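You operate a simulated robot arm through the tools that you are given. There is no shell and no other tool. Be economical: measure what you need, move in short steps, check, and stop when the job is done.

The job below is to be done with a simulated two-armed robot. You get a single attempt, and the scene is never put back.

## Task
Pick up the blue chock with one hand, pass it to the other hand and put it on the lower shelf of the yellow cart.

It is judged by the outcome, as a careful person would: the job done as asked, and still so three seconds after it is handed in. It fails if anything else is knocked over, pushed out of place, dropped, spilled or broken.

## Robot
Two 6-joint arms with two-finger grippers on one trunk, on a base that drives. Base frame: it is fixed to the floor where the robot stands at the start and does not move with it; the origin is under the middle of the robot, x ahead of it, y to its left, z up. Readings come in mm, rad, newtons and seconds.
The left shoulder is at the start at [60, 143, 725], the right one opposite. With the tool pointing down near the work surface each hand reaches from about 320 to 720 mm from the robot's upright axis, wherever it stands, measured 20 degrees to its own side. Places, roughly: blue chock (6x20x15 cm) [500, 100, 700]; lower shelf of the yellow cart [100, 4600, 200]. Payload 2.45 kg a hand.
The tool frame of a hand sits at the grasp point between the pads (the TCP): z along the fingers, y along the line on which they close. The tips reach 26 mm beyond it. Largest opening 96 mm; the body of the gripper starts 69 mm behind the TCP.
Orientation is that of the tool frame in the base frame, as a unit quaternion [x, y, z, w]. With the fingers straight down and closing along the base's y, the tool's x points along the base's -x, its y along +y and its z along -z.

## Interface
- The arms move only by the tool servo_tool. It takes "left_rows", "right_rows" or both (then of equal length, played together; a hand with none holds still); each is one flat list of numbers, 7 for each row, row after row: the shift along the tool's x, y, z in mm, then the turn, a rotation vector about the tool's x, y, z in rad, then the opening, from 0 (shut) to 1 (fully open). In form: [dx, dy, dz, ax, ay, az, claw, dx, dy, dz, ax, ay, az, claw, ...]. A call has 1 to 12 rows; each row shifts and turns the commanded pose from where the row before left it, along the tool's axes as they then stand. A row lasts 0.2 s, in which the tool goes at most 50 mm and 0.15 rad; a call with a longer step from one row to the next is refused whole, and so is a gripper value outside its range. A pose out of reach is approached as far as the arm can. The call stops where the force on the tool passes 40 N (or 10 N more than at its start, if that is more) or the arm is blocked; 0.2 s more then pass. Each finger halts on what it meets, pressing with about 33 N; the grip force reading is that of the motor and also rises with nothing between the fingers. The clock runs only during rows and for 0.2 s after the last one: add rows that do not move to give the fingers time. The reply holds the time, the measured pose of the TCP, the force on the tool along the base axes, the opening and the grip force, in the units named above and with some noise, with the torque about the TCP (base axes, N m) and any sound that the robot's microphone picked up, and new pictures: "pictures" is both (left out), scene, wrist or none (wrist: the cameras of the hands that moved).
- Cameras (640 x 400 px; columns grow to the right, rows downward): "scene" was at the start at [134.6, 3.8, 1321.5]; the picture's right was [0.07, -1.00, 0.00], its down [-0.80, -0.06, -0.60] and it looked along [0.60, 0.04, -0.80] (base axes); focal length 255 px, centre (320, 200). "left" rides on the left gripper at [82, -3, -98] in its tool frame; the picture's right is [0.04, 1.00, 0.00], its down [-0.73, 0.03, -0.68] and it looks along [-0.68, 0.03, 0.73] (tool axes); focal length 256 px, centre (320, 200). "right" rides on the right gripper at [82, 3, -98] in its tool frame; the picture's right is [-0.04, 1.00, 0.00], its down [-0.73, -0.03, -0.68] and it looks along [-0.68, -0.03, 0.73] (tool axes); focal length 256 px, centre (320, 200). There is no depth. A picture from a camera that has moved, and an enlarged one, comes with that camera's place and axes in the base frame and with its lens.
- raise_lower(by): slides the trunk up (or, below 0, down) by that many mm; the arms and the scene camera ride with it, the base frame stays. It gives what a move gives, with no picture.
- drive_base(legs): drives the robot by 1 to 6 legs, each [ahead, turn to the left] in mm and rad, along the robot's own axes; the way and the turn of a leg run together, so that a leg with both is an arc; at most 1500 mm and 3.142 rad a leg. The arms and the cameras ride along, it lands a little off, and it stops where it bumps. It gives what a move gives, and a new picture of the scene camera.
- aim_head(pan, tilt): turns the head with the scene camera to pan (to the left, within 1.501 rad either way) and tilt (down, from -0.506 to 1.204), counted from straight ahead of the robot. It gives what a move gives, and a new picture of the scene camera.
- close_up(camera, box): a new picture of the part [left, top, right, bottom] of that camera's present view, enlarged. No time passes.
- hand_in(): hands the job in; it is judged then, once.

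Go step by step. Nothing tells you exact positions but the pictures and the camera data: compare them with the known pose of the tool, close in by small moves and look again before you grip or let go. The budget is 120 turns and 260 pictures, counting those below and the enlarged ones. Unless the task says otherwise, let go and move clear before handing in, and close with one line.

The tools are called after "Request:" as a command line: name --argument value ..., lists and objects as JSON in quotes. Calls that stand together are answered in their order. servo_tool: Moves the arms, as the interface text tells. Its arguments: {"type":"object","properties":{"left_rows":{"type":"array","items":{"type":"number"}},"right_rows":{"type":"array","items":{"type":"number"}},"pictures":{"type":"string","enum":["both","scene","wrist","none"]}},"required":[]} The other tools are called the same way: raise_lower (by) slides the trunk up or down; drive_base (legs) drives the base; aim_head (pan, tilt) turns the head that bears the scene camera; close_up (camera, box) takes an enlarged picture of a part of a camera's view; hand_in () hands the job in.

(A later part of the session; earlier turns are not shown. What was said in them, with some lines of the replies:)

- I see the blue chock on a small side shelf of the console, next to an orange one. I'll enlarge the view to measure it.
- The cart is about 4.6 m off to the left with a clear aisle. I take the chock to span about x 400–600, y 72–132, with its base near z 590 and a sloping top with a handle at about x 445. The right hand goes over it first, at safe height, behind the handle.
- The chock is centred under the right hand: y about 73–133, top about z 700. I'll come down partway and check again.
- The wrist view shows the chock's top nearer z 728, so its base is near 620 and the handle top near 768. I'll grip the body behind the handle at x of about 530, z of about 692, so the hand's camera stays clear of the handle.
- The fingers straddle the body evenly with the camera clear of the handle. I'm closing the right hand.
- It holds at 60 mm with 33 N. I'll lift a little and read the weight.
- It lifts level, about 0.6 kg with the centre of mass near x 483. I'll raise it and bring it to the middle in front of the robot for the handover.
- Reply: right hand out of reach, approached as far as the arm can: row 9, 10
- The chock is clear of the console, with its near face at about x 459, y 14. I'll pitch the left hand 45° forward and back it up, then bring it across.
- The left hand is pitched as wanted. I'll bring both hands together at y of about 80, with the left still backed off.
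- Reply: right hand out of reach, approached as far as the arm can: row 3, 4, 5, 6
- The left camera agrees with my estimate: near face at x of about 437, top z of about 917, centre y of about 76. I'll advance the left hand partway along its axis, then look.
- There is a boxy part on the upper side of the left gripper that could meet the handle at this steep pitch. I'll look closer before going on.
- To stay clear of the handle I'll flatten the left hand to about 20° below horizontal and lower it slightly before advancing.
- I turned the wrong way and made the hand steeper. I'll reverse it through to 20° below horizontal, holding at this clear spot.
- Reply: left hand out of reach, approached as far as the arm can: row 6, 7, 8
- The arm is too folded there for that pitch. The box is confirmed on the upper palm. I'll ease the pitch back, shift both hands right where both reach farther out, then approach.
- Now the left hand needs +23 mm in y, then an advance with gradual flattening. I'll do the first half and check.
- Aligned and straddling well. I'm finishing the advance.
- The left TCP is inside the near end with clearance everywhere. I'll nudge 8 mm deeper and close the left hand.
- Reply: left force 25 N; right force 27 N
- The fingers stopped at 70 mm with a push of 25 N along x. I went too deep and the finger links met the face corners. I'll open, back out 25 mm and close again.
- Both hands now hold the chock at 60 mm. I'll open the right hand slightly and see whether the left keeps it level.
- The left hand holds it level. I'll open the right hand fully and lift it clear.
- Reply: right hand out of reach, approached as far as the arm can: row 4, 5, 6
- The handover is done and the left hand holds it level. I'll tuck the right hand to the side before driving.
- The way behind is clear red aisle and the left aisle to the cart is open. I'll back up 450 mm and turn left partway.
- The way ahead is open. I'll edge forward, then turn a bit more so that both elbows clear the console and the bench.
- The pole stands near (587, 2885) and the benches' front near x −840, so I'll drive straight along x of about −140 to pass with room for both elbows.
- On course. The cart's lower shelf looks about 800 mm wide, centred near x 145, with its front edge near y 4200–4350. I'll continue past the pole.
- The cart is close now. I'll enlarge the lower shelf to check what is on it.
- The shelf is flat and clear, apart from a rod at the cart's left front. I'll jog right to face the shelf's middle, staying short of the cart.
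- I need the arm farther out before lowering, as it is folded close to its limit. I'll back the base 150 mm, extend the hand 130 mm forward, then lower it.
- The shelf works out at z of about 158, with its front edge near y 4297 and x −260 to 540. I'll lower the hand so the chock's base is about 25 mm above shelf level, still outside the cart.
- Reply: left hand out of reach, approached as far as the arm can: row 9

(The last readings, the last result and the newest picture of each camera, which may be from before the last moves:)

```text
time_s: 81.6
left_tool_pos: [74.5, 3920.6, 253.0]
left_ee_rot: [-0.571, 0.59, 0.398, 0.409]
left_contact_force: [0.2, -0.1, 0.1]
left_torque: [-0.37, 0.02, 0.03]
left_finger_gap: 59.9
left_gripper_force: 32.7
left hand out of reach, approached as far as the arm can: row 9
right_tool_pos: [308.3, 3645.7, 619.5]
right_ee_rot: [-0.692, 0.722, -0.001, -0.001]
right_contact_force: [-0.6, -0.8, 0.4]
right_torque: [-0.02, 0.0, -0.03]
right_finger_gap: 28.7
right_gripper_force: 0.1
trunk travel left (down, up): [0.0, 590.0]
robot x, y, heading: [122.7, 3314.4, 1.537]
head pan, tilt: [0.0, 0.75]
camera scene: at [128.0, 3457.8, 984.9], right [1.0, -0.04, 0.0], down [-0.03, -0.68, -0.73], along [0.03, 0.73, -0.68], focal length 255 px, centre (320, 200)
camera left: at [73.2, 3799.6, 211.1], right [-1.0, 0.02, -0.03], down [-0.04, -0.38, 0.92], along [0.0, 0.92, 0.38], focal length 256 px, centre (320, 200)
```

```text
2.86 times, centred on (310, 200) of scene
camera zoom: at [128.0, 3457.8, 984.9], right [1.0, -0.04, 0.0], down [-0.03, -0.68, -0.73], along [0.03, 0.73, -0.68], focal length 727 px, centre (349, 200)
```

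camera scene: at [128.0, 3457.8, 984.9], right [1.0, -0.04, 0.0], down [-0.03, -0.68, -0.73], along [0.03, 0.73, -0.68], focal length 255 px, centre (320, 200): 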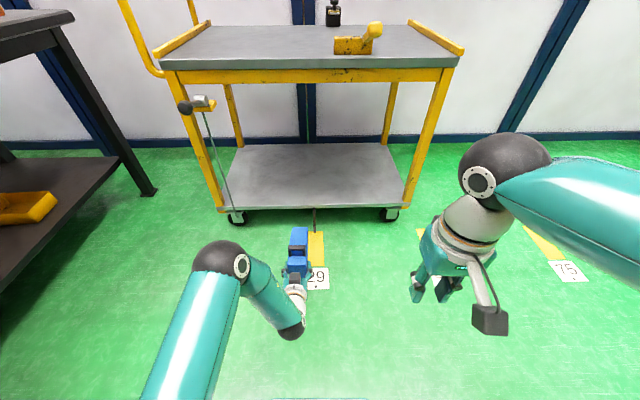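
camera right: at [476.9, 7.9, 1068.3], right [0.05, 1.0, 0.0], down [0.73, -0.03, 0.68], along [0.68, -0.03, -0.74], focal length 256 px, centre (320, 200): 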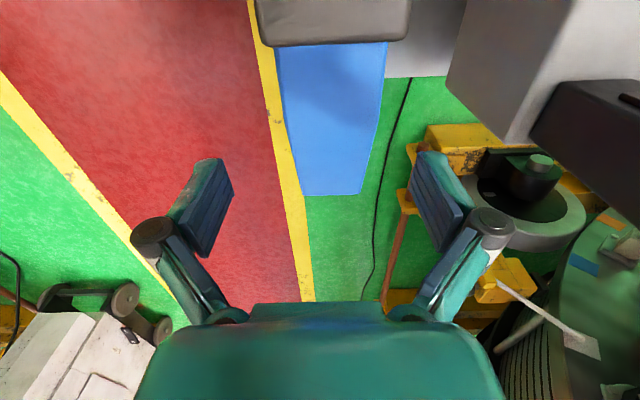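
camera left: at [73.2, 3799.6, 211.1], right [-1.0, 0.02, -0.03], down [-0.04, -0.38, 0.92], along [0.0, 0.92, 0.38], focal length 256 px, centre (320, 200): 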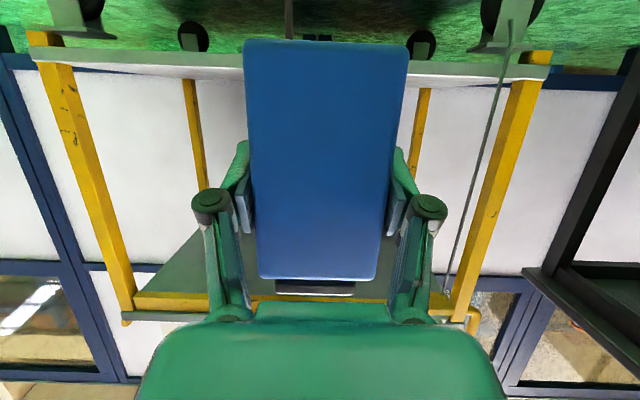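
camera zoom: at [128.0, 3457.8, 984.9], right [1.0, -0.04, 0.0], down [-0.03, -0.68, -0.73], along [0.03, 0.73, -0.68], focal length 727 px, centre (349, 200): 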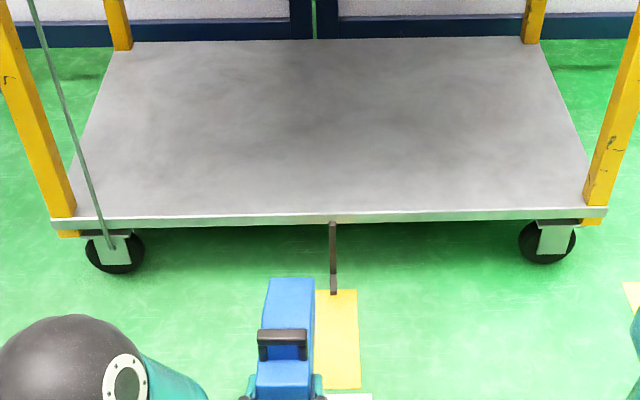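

The arm reached a limit at z 253, and I need about 221. I'll extend it 60 mm and test going lower while still outside the cart.

Request:
servo_tool --left_rows '[-6.8, 0, 18.8, 0, 0, 0, 0.2, -6.8, 0, 18.8, 0, 0, 0, 0.2, -6.8, 0, 18.8, 0, 0, 0, 0.2, 9.4, 0, 3.4, 0, 0, 0, 0.2, 9.4, 0, 3.4, 0, 0, 0, 0.2, 9.4, 0, 3.4, 0, 0, 0, 0.2, 9.4, 0, 3.4, 0, 0, 0, 0.2, 0, 0, 0, 0, 0, 0, 0.2]'

```text
time_s: 83.4
left_tool_pos: [92.2, 3977.8, 220.2]
left_ee_rot: [-0.57, 0.59, 0.399, 0.41]
left_contact_force: [0.2, 0.5, 0.0]
left_torque: [-0.37, 0.0, -0.01]
left_finger_gap: 59.3
left_gripper_force: 33.7
left hand out of reach, approached as far as the arm can: row 4, 5, 6, 7
right_tool_pos: [308.8, 3644.9, 620.8]
right_ee_rot: [-0.693, 0.721, 0.0, 0.0]
right_contact_force: [0.3, -0.4, 0.6]
right_torque: [-0.02, 0.04, 0.01]
right_finger_gap: 28.9
right_gripper_force: 0.0
trunk travel left (down, up): [0.0, 590.0]
robot x, y, heading: [125.5, 3316.6, 1.527]
head pan, tilt: [0.0, 0.75]
camera scene: at [128.0, 3457.9, 984.9], right [1.0, -0.04, 0.0], down [-0.03, -0.68, -0.73], along [0.03, 0.73, -0.68], focal length 255 px, centre (320, 200)
camera left: at [90.5, 3857.4, 176.9], right [-1.0, 0.02, -0.03], down [-0.04, -0.38, 0.92], along [0.0, 0.93, 0.38], focal length 256 px, centre (320, 200)
```

scene: 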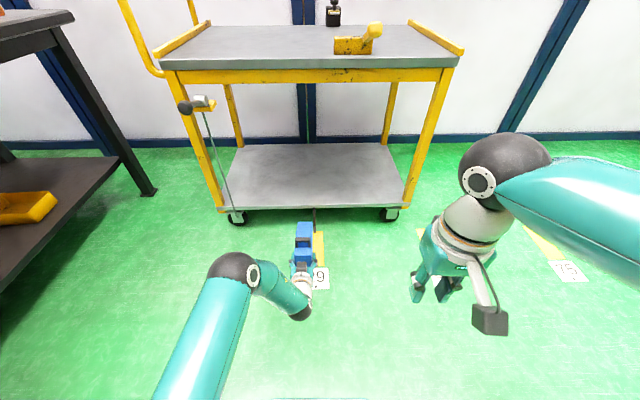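
left: 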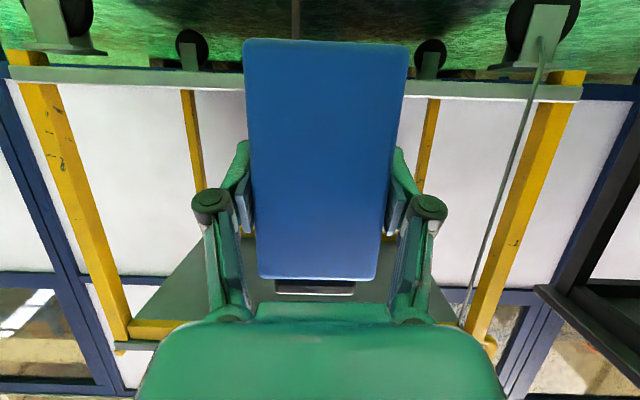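

It got to z 220 but drifted sideways. I'll move the hand 45 mm right to get comfortable reach and test lower again.

Request:
servo_tool --left_rows '[0, -15, 0, 0, 0, 0, 0.2, 0, -15, 0, 0, 0, 0, 0.2, 0, -15, 0, 0, 0, 0, 0.2, 9.4, 0, 3.4, 0, 0, 0, 0.2, 9.4, 0, 3.4, 0, 0, 0, 0.2, 0, 0, 0, 0, 0, 0, 0.2]' --pictures "none"

```text
time_s: 84.8
left_tool_pos: [137.7, 3977.2, 198.9]
left_ee_rot: [-0.568, 0.592, 0.396, 0.412]
left_contact_force: [-0.2, 0.0, 0.4]
left_torque: [-0.4, 0.0, 0.0]
left_finger_gap: 59.7
left_gripper_force: 33.2
right_tool_pos: [307.6, 3645.1, 619.4]
right_ee_rot: [-0.693, 0.721, -0.001, -0.001]
right_contact_force: [-1.6, -0.4, -0.3]
right_torque: [-0.01, 0.0, 0.02]
right_finger_gap: 29.0
right_gripper_force: 0.1
trunk travel left (down, up): [0.0, 590.0]
robot x, y, heading: [120.4, 3316.4, 1.527]
head pan, tilt: [0.0, 0.75]
```

Reach is fine there. I'll raise the chock to clear the shelf by about 35 mm and drive in most of the way.

Request:
servo_tool --left_rows '[-18.5, 0, -6.7, 0, 0, 0, 0.2, -18.5, 0, -6.7, 0, 0, 0, 0.2, -18.5, 0, -6.7, 0, 0, 0, 0.2, 0, 0, 0, 0, 0, 0, 0.2]' --pictures "none"

Request:
drive_base --legs '[[100, 0]]'

Request:
close_up --camera "left" --box '[0, 0, 640, 400]'

Request:
close_up --camera "scene" --box '[230, 140, 430, 280]'

```text
time_s: 85.8
left_tool_pos: [137.6, 3976.7, 255.8]
left_ee_rot: [-0.568, 0.592, 0.396, 0.412]
left_contact_force: [0.1, 0.2, -0.5]
left_torque: [-0.38, 0.03, -0.03]
left_finger_gap: 59.7
left_gripper_force: 33.4
right_tool_pos: [307.5, 3646.0, 620.7]
right_ee_rot: [-0.693, 0.721, 0.0, 0.0]
right_contact_force: [0.6, -0.1, -0.2]
right_torque: [-0.01, 0.02, 0.01]
right_finger_gap: 28.7
right_gripper_force: 0.0
trunk travel left (down, up): [0.0, 590.0]
robot x, y, heading: [121.3, 3316.7, 1.533]
head pan, tilt: [0.0, 0.75]
```

```text
time_s: 87.0
left_tool_pos: [141.8, 4076.4, 256.9]
left_ee_rot: [-0.568, 0.593, 0.396, 0.411]
left_contact_force: [-0.5, 0.0, 0.3]
left_torque: [-0.41, 0.02, 0.0]
left_finger_gap: 59.8
left_gripper_force: 33.3
right_tool_pos: [312.0, 3746.0, 620.5]
right_ee_rot: [-0.692, 0.722, -0.001, 0.0]
right_contact_force: [-0.6, -0.4, 0.3]
right_torque: [-0.03, 0.01, -0.02]
right_finger_gap: 28.9
right_gripper_force: 0.1
trunk travel left (down, up): [0.0, 590.0]
robot x, y, heading: [124.8, 3413.2, 1.534]
head pan, tilt: [0.0, 0.75]
camera scene: at [132.3, 3558.1, 984.9], right [1.0, -0.04, 0.0], down [-0.03, -0.68, -0.73], along [0.03, 0.73, -0.68], focal length 255 px, centre (320, 200)
```

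scene: 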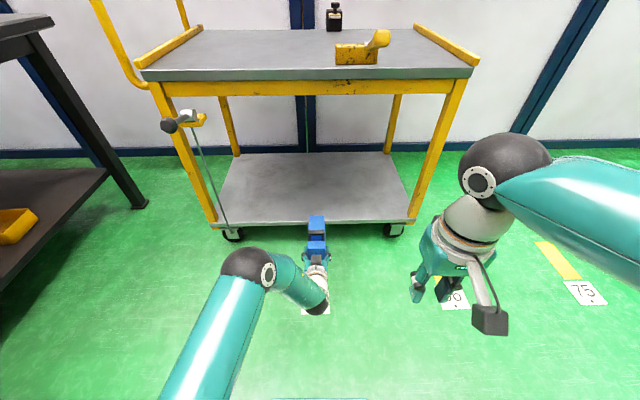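

```text
1.00 times, centred on (320, 200) of left (not enlarged: the box is as wide or as high as the picture)
camera zoom: at [140.3, 3956.4, 214.0], right [-1.0, 0.03, -0.04], down [-0.04, -0.38, 0.92], along [0.01, 0.92, 0.38], focal length 256 px, centre (320, 200)
```

zoom: 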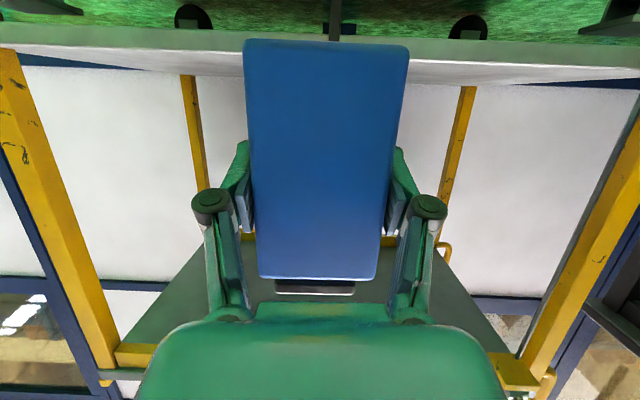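

```text
2.86 times, centred on (330, 210) of scene
camera zoom: at [132.3, 3558.1, 984.9], right [1.0, -0.04, 0.0], down [-0.03, -0.68, -0.73], along [0.03, 0.73, -0.68], focal length 727 px, centre (291, 171)
```

zoom: 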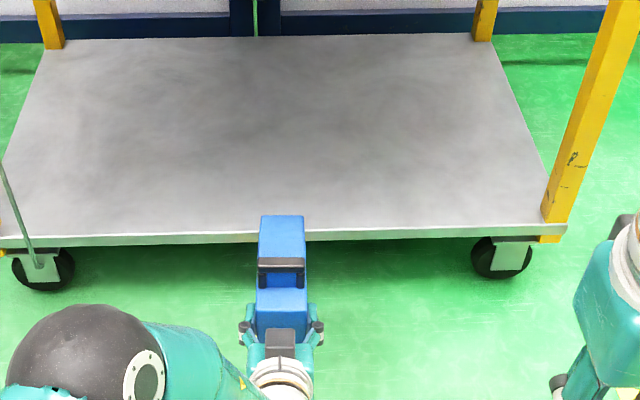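

The chock clears the shelf edge in both views. I'll drive in the remaining 265 mm.

Request:
drive_base --legs '[[150, 0]]'

Request:
drive_base --legs '[[115, 0]]'

Request:
close_up --camera "left" --box '[0, 0, 640, 400]'

Request:
close_up --camera "scene" --box '[230, 140, 430, 300]'

```text
time_s: 88.3
left_tool_pos: [148.0, 4226.4, 256.3]
left_ee_rot: [-0.568, 0.592, 0.397, 0.412]
left_contact_force: [-0.4, -0.5, -0.4]
left_torque: [-0.38, 0.02, -0.01]
left_finger_gap: 59.5
left_gripper_force: 32.9
right_tool_pos: [317.8, 3894.9, 621.3]
right_ee_rot: [-0.692, 0.722, -0.001, -0.001]
right_contact_force: [0.4, -0.3, 0.3]
right_torque: [-0.03, 0.04, -0.01]
right_finger_gap: 28.7
right_gripper_force: 0.0
trunk travel left (down, up): [0.0, 590.0]
robot x, y, heading: [132.4, 3565.6, 1.53]
head pan, tilt: [0.0, 0.75]
camera scene: at [138.5, 3707.8, 984.9], right [1.0, -0.04, 0.0], down [-0.03, -0.68, -0.73], along [0.03, 0.73, -0.68], focal length 255 px, centre (320, 200)
```

scene: 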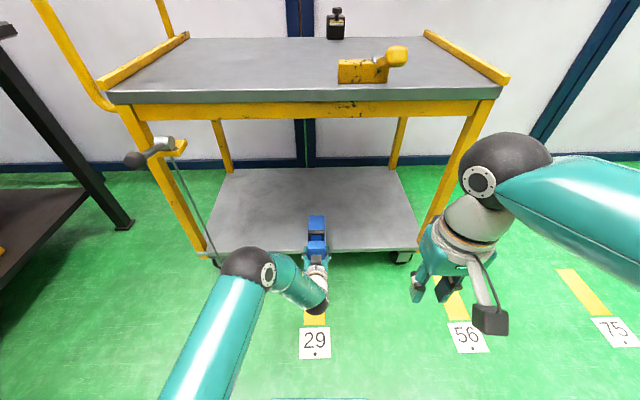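

```text
time_s: 89.6
left_tool_pos: [152.3, 4344.4, 255.6]
left_ee_rot: [-0.569, 0.592, 0.397, 0.411]
left_contact_force: [0.0, 0.4, 0.3]
left_torque: [-0.4, -0.01, -0.02]
left_finger_gap: 60.0
left_gripper_force: 33.1
right_tool_pos: [322.9, 4013.6, 620.9]
right_ee_rot: [-0.692, 0.721, 0.0, -0.001]
right_contact_force: [-0.2, 0.1, -1.0]
right_torque: [0.01, 0.0, 0.02]
right_finger_gap: 28.7
right_gripper_force: 0.0
trunk travel left (down, up): [0.0, 590.0]
robot x, y, heading: [137.5, 3681.6, 1.529]
head pan, tilt: [0.0, 0.75]
camera scene: at [143.1, 3824.6, 984.9], right [1.0, -0.04, 0.0], down [-0.03, -0.68, -0.73], along [0.03, 0.73, -0.68], focal length 255 px, centre (320, 200)
```

scene: 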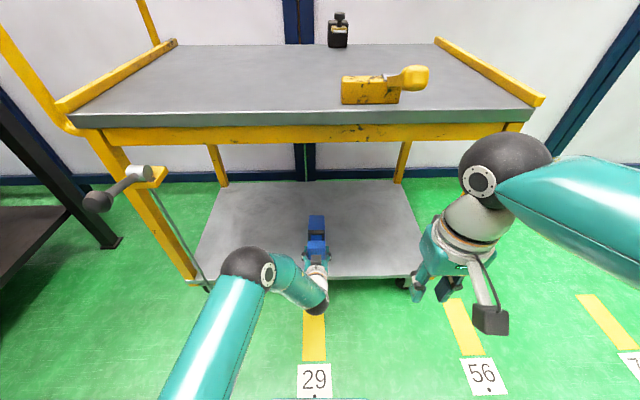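

```text
1.00 times, centred on (320, 200) of left (not enlarged: the box is as wide or as high as the picture)
camera zoom: at [150.7, 4222.8, 214.8], right [-1.0, 0.03, -0.04], down [-0.04, -0.38, 0.92], along [0.01, 0.92, 0.38], focal length 256 px, centre (320, 200)
```

zoom: 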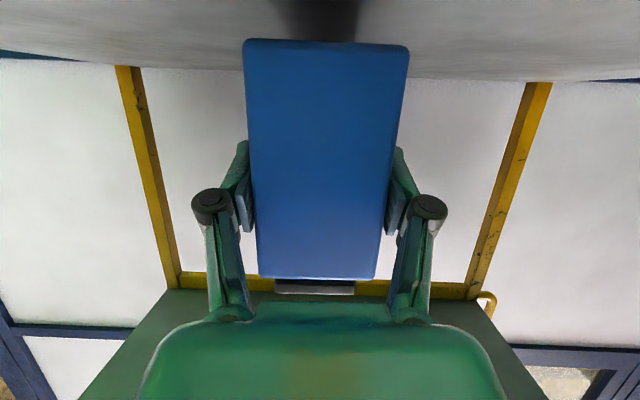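

```text
2.50 times, centred on (330, 220) of scene
camera zoom: at [143.1, 3824.6, 984.9], right [1.0, -0.04, 0.0], down [-0.03, -0.68, -0.73], along [0.03, 0.73, -0.68], focal length 636 px, centre (295, 150)
```

zoom: 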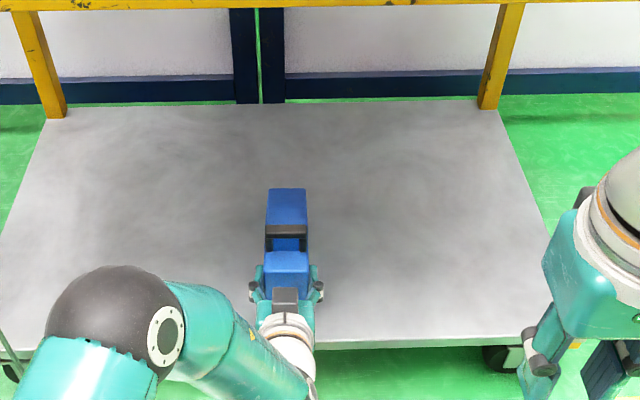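

The chock is over the shelf, near face about 25 mm inside the edge. I'll go 30 mm further, then lower in small steps until it touches.

Request:
drive_base --legs '[[30, 0]]'

Request:
servo_tool --left_rows '[6.6, 0, 2.4, 0, 0, 0, 0.2, 6.6, 0, 2.4, 0, 0, 0, 0.2, 6.6, 0, 2.4, 0, 0, 0, 0.2, 4.7, 0, 1.7, 0, 0, 0, 0.2, 0, 0, 0, 0, 0, 0, 0.2]'

Request:
close_up --camera "scene" --box '[260, 180, 400, 300]'

```text
time_s: 90.4
left_tool_pos: [153.9, 4373.3, 257.4]
left_ee_rot: [-0.568, 0.593, 0.396, 0.412]
left_contact_force: [0.0, 1.1, -0.2]
left_torque: [-0.42, -0.02, 0.02]
left_finger_gap: 60.0
left_gripper_force: 32.8
right_tool_pos: [324.0, 4043.6, 621.7]
right_ee_rot: [-0.693, 0.721, -0.002, -0.001]
right_contact_force: [1.0, -0.6, -0.1]
right_torque: [0.01, -0.03, 0.01]
right_finger_gap: 28.7
right_gripper_force: 0.2
trunk travel left (down, up): [0.0, 590.0]
robot x, y, heading: [139.7, 3714.2, 1.53]
head pan, tilt: [0.0, 0.75]
camera scene: at [144.3, 3854.4, 984.9], right [1.0, -0.04, 0.0], down [-0.03, -0.68, -0.73], along [0.03, 0.73, -0.68], focal length 255 px, centre (320, 200)
```

scene: 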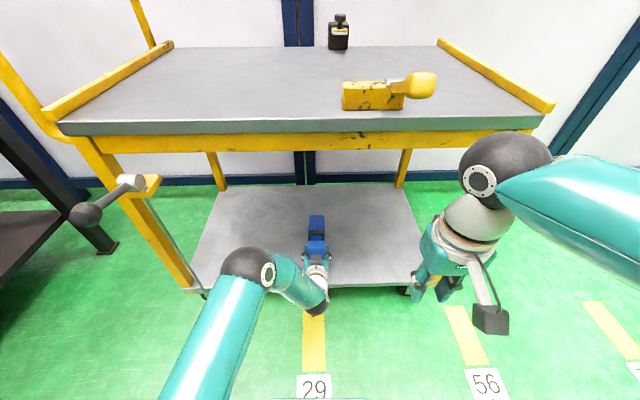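

```text
time_s: 91.6
left_tool_pos: [154.0, 4374.0, 235.8]
left_ee_rot: [-0.568, 0.59, 0.398, 0.413]
left_contact_force: [1.1, -1.6, 11.4]
left_torque: [0.3, -0.22, 0.17]
left_finger_gap: 59.6
left_gripper_force: 33.0
right_tool_pos: [324.8, 4041.9, 622.9]
right_ee_rot: [-0.693, 0.721, -0.001, 0.001]
right_contact_force: [-0.3, -0.5, -0.6]
right_torque: [0.01, -0.02, 0.0]
right_finger_gap: 28.8
right_gripper_force: 0.0
trunk travel left (down, up): [0.0, 590.0]
robot x, y, heading: [136.4, 3715.5, 1.528]
head pan, tilt: [0.0, 0.75]
camera scene: at [144.3, 3853.0, 985.4], right [1.0, -0.04, 0.0], down [-0.03, -0.68, -0.73], along [0.03, 0.73, -0.68], focal length 255 px, centre (320, 200)
camera left: at [151.7, 4253.5, 192.4], right [-1.0, 0.03, -0.04], down [-0.04, -0.39, 0.92], along [0.01, 0.92, 0.39], focal length 256 px, centre (320, 200)
```

scene: 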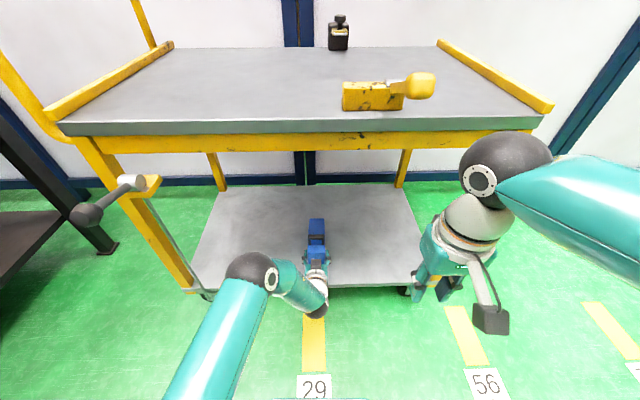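
left: 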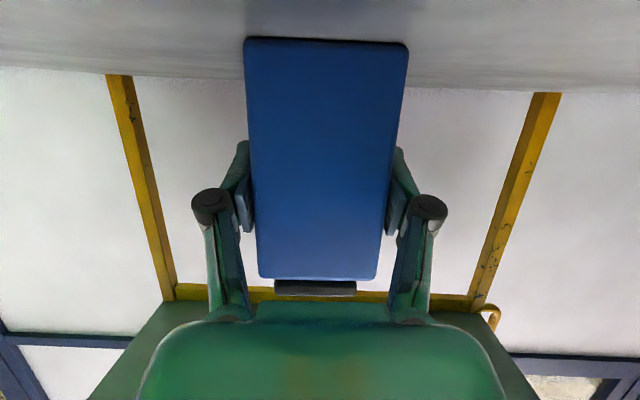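

```text
3.33 times, centred on (330, 240) of scene
camera zoom: at [144.3, 3853.0, 985.4], right [1.0, -0.04, 0.0], down [-0.03, -0.68, -0.73], along [0.03, 0.73, -0.68], focal length 849 px, centre (287, 67)
```

zoom: 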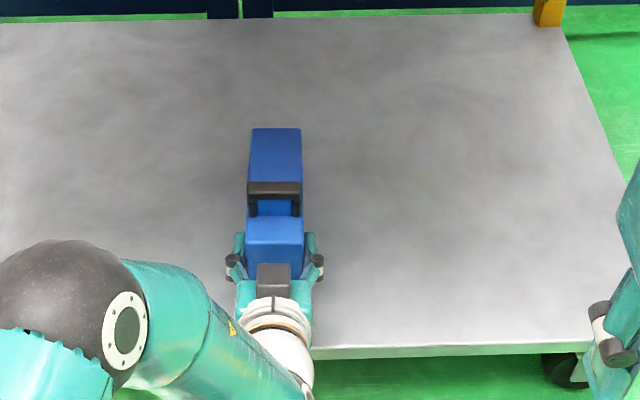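

It has touched down, with 11 N upward and the load spread under the chock. I'll relieve the press slightly and open.

Request:
servo_tool --left_rows '[-1, 0, -0.3, 0, 0, 0, 0.2, 0, 0, 0, 0, 0, 0, 0.66, 0, 0, 0, 0, 0, 0, 0.75, 0, 0, 0, 0, 0, 0, 0.85, 0, 0, 0, 0, 0, 0, 0.95, 0, 0, 0, 0, 0, 0, 0.95]'

Request:
close_up --camera "scene" --box '[260, 180, 400, 300]'

```text
time_s: 93.0
left_tool_pos: [153.8, 4372.1, 234.0]
left_ee_rot: [-0.568, 0.593, 0.396, 0.412]
left_contact_force: [0.7, 0.4, -0.2]
left_torque: [-0.01, 0.01, 0.02]
left_finger_gap: 91.1
left_gripper_force: 0.1
right_tool_pos: [323.6, 4041.1, 621.9]
right_ee_rot: [-0.692, 0.722, -0.001, -0.001]
right_contact_force: [-0.1, 0.1, -0.4]
right_torque: [-0.02, -0.01, 0.04]
right_finger_gap: 28.6
right_gripper_force: 0.0
trunk travel left (down, up): [0.0, 590.0]
robot x, y, heading: [139.0, 3712.4, 1.532]
head pan, tilt: [0.0, 0.75]
camera scene: at [144.3, 3854.0, 985.0], right [1.0, -0.04, 0.0], down [-0.03, -0.68, -0.73], along [0.03, 0.73, -0.68], focal length 255 px, centre (320, 200)
camera left: at [151.8, 4252.3, 191.4], right [-1.0, 0.03, -0.04], down [-0.04, -0.38, 0.92], along [0.01, 0.92, 0.38], focal length 256 px, centre (320, 200)
```

scene: 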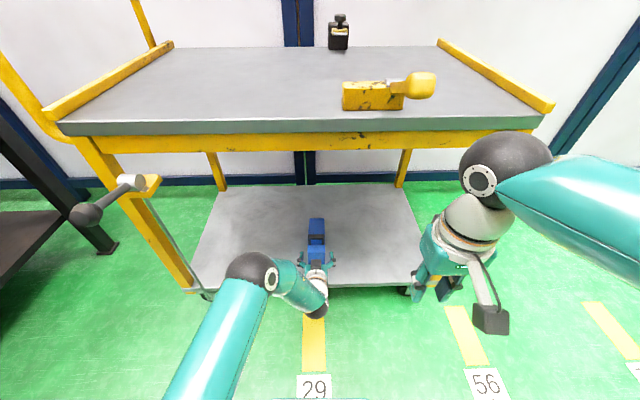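
left: 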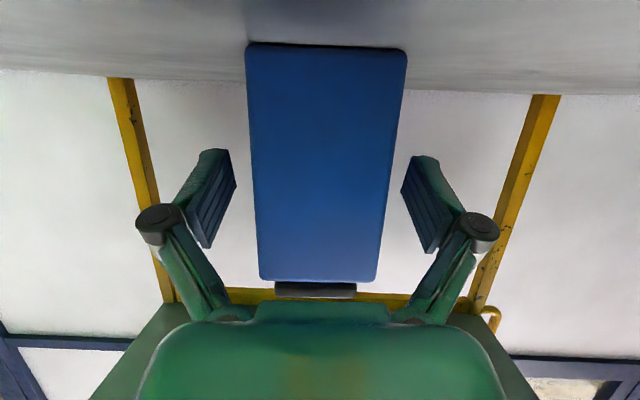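

```text
3.33 times, centred on (330, 240) of scene
camera zoom: at [144.3, 3854.0, 985.0], right [1.0, -0.04, 0.0], down [-0.03, -0.68, -0.73], along [0.03, 0.73, -0.68], focal length 849 px, centre (287, 67)
```

zoom: 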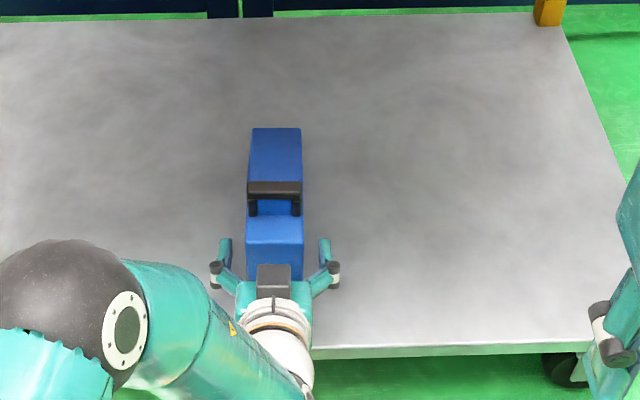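

The chock sits flat and free. I'll back the base straight out to clear the hand.

Request:
drive_base --legs '[[-80, 0], [-200, 0]]'

Request:
close_up --camera "scene" --box '[220, 120, 420, 260]'

Request:
close_up --camera "left" --box '[0, 0, 640, 400]'

```text
time_s: 95.3
left_tool_pos: [139.9, 4093.1, 233.2]
left_ee_rot: [-0.569, 0.591, 0.397, 0.412]
left_contact_force: [-0.7, 0.2, -0.3]
left_torque: [0.0, 0.01, 0.0]
left_finger_gap: 91.4
left_gripper_force: 0.1
right_tool_pos: [312.2, 3763.2, 621.4]
right_ee_rot: [-0.694, 0.72, 0.0, 0.0]
right_contact_force: [0.2, 0.4, 0.7]
right_torque: [0.0, 0.0, -0.01]
right_finger_gap: 28.5
right_gripper_force: 0.1
trunk travel left (down, up): [0.0, 590.0]
robot x, y, heading: [127.7, 3429.5, 1.534]
head pan, tilt: [0.0, 0.75]
camera scene: at [132.6, 3573.9, 985.0], right [1.0, -0.04, 0.0], down [-0.03, -0.68, -0.73], along [0.03, 0.73, -0.68], focal length 255 px, centre (320, 200)
```

scene: 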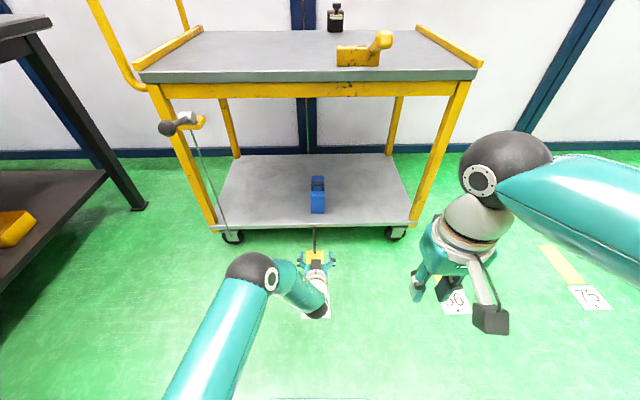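

```text
2.86 times, centred on (320, 190) of scene
camera zoom: at [132.6, 3573.9, 985.0], right [1.0, -0.04, 0.0], down [-0.03, -0.68, -0.73], along [0.03, 0.73, -0.68], focal length 727 px, centre (320, 229)
```

zoom: 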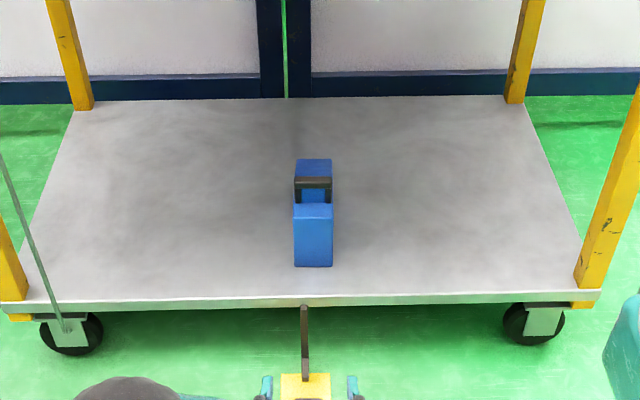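

```text
1.00 times, centred on (320, 200) of left (not enlarged: the box is as wide or as high as the picture)
camera zoom: at [139.0, 3972.2, 191.4], right [-1.0, 0.02, -0.04], down [-0.04, -0.38, 0.92], along [0.01, 0.92, 0.38], focal length 256 px, centre (320, 200)
```

zoom: 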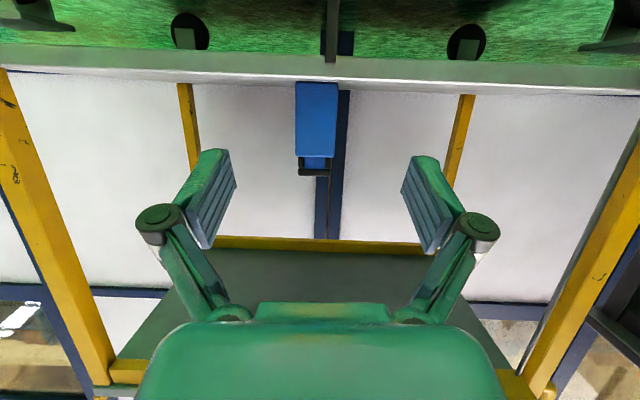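

The chock stands upright on the lower shelf, well inside its edges. Nothing else was disturbed and both hands are clear, so I'm handing in.

Request:
hand_in

```text
The job is handed in.
```

The right hand picked up the blue chock and passed it to the left, which set it upright on the lower shelf of the yellow cart; I saw nothing else disturbed.
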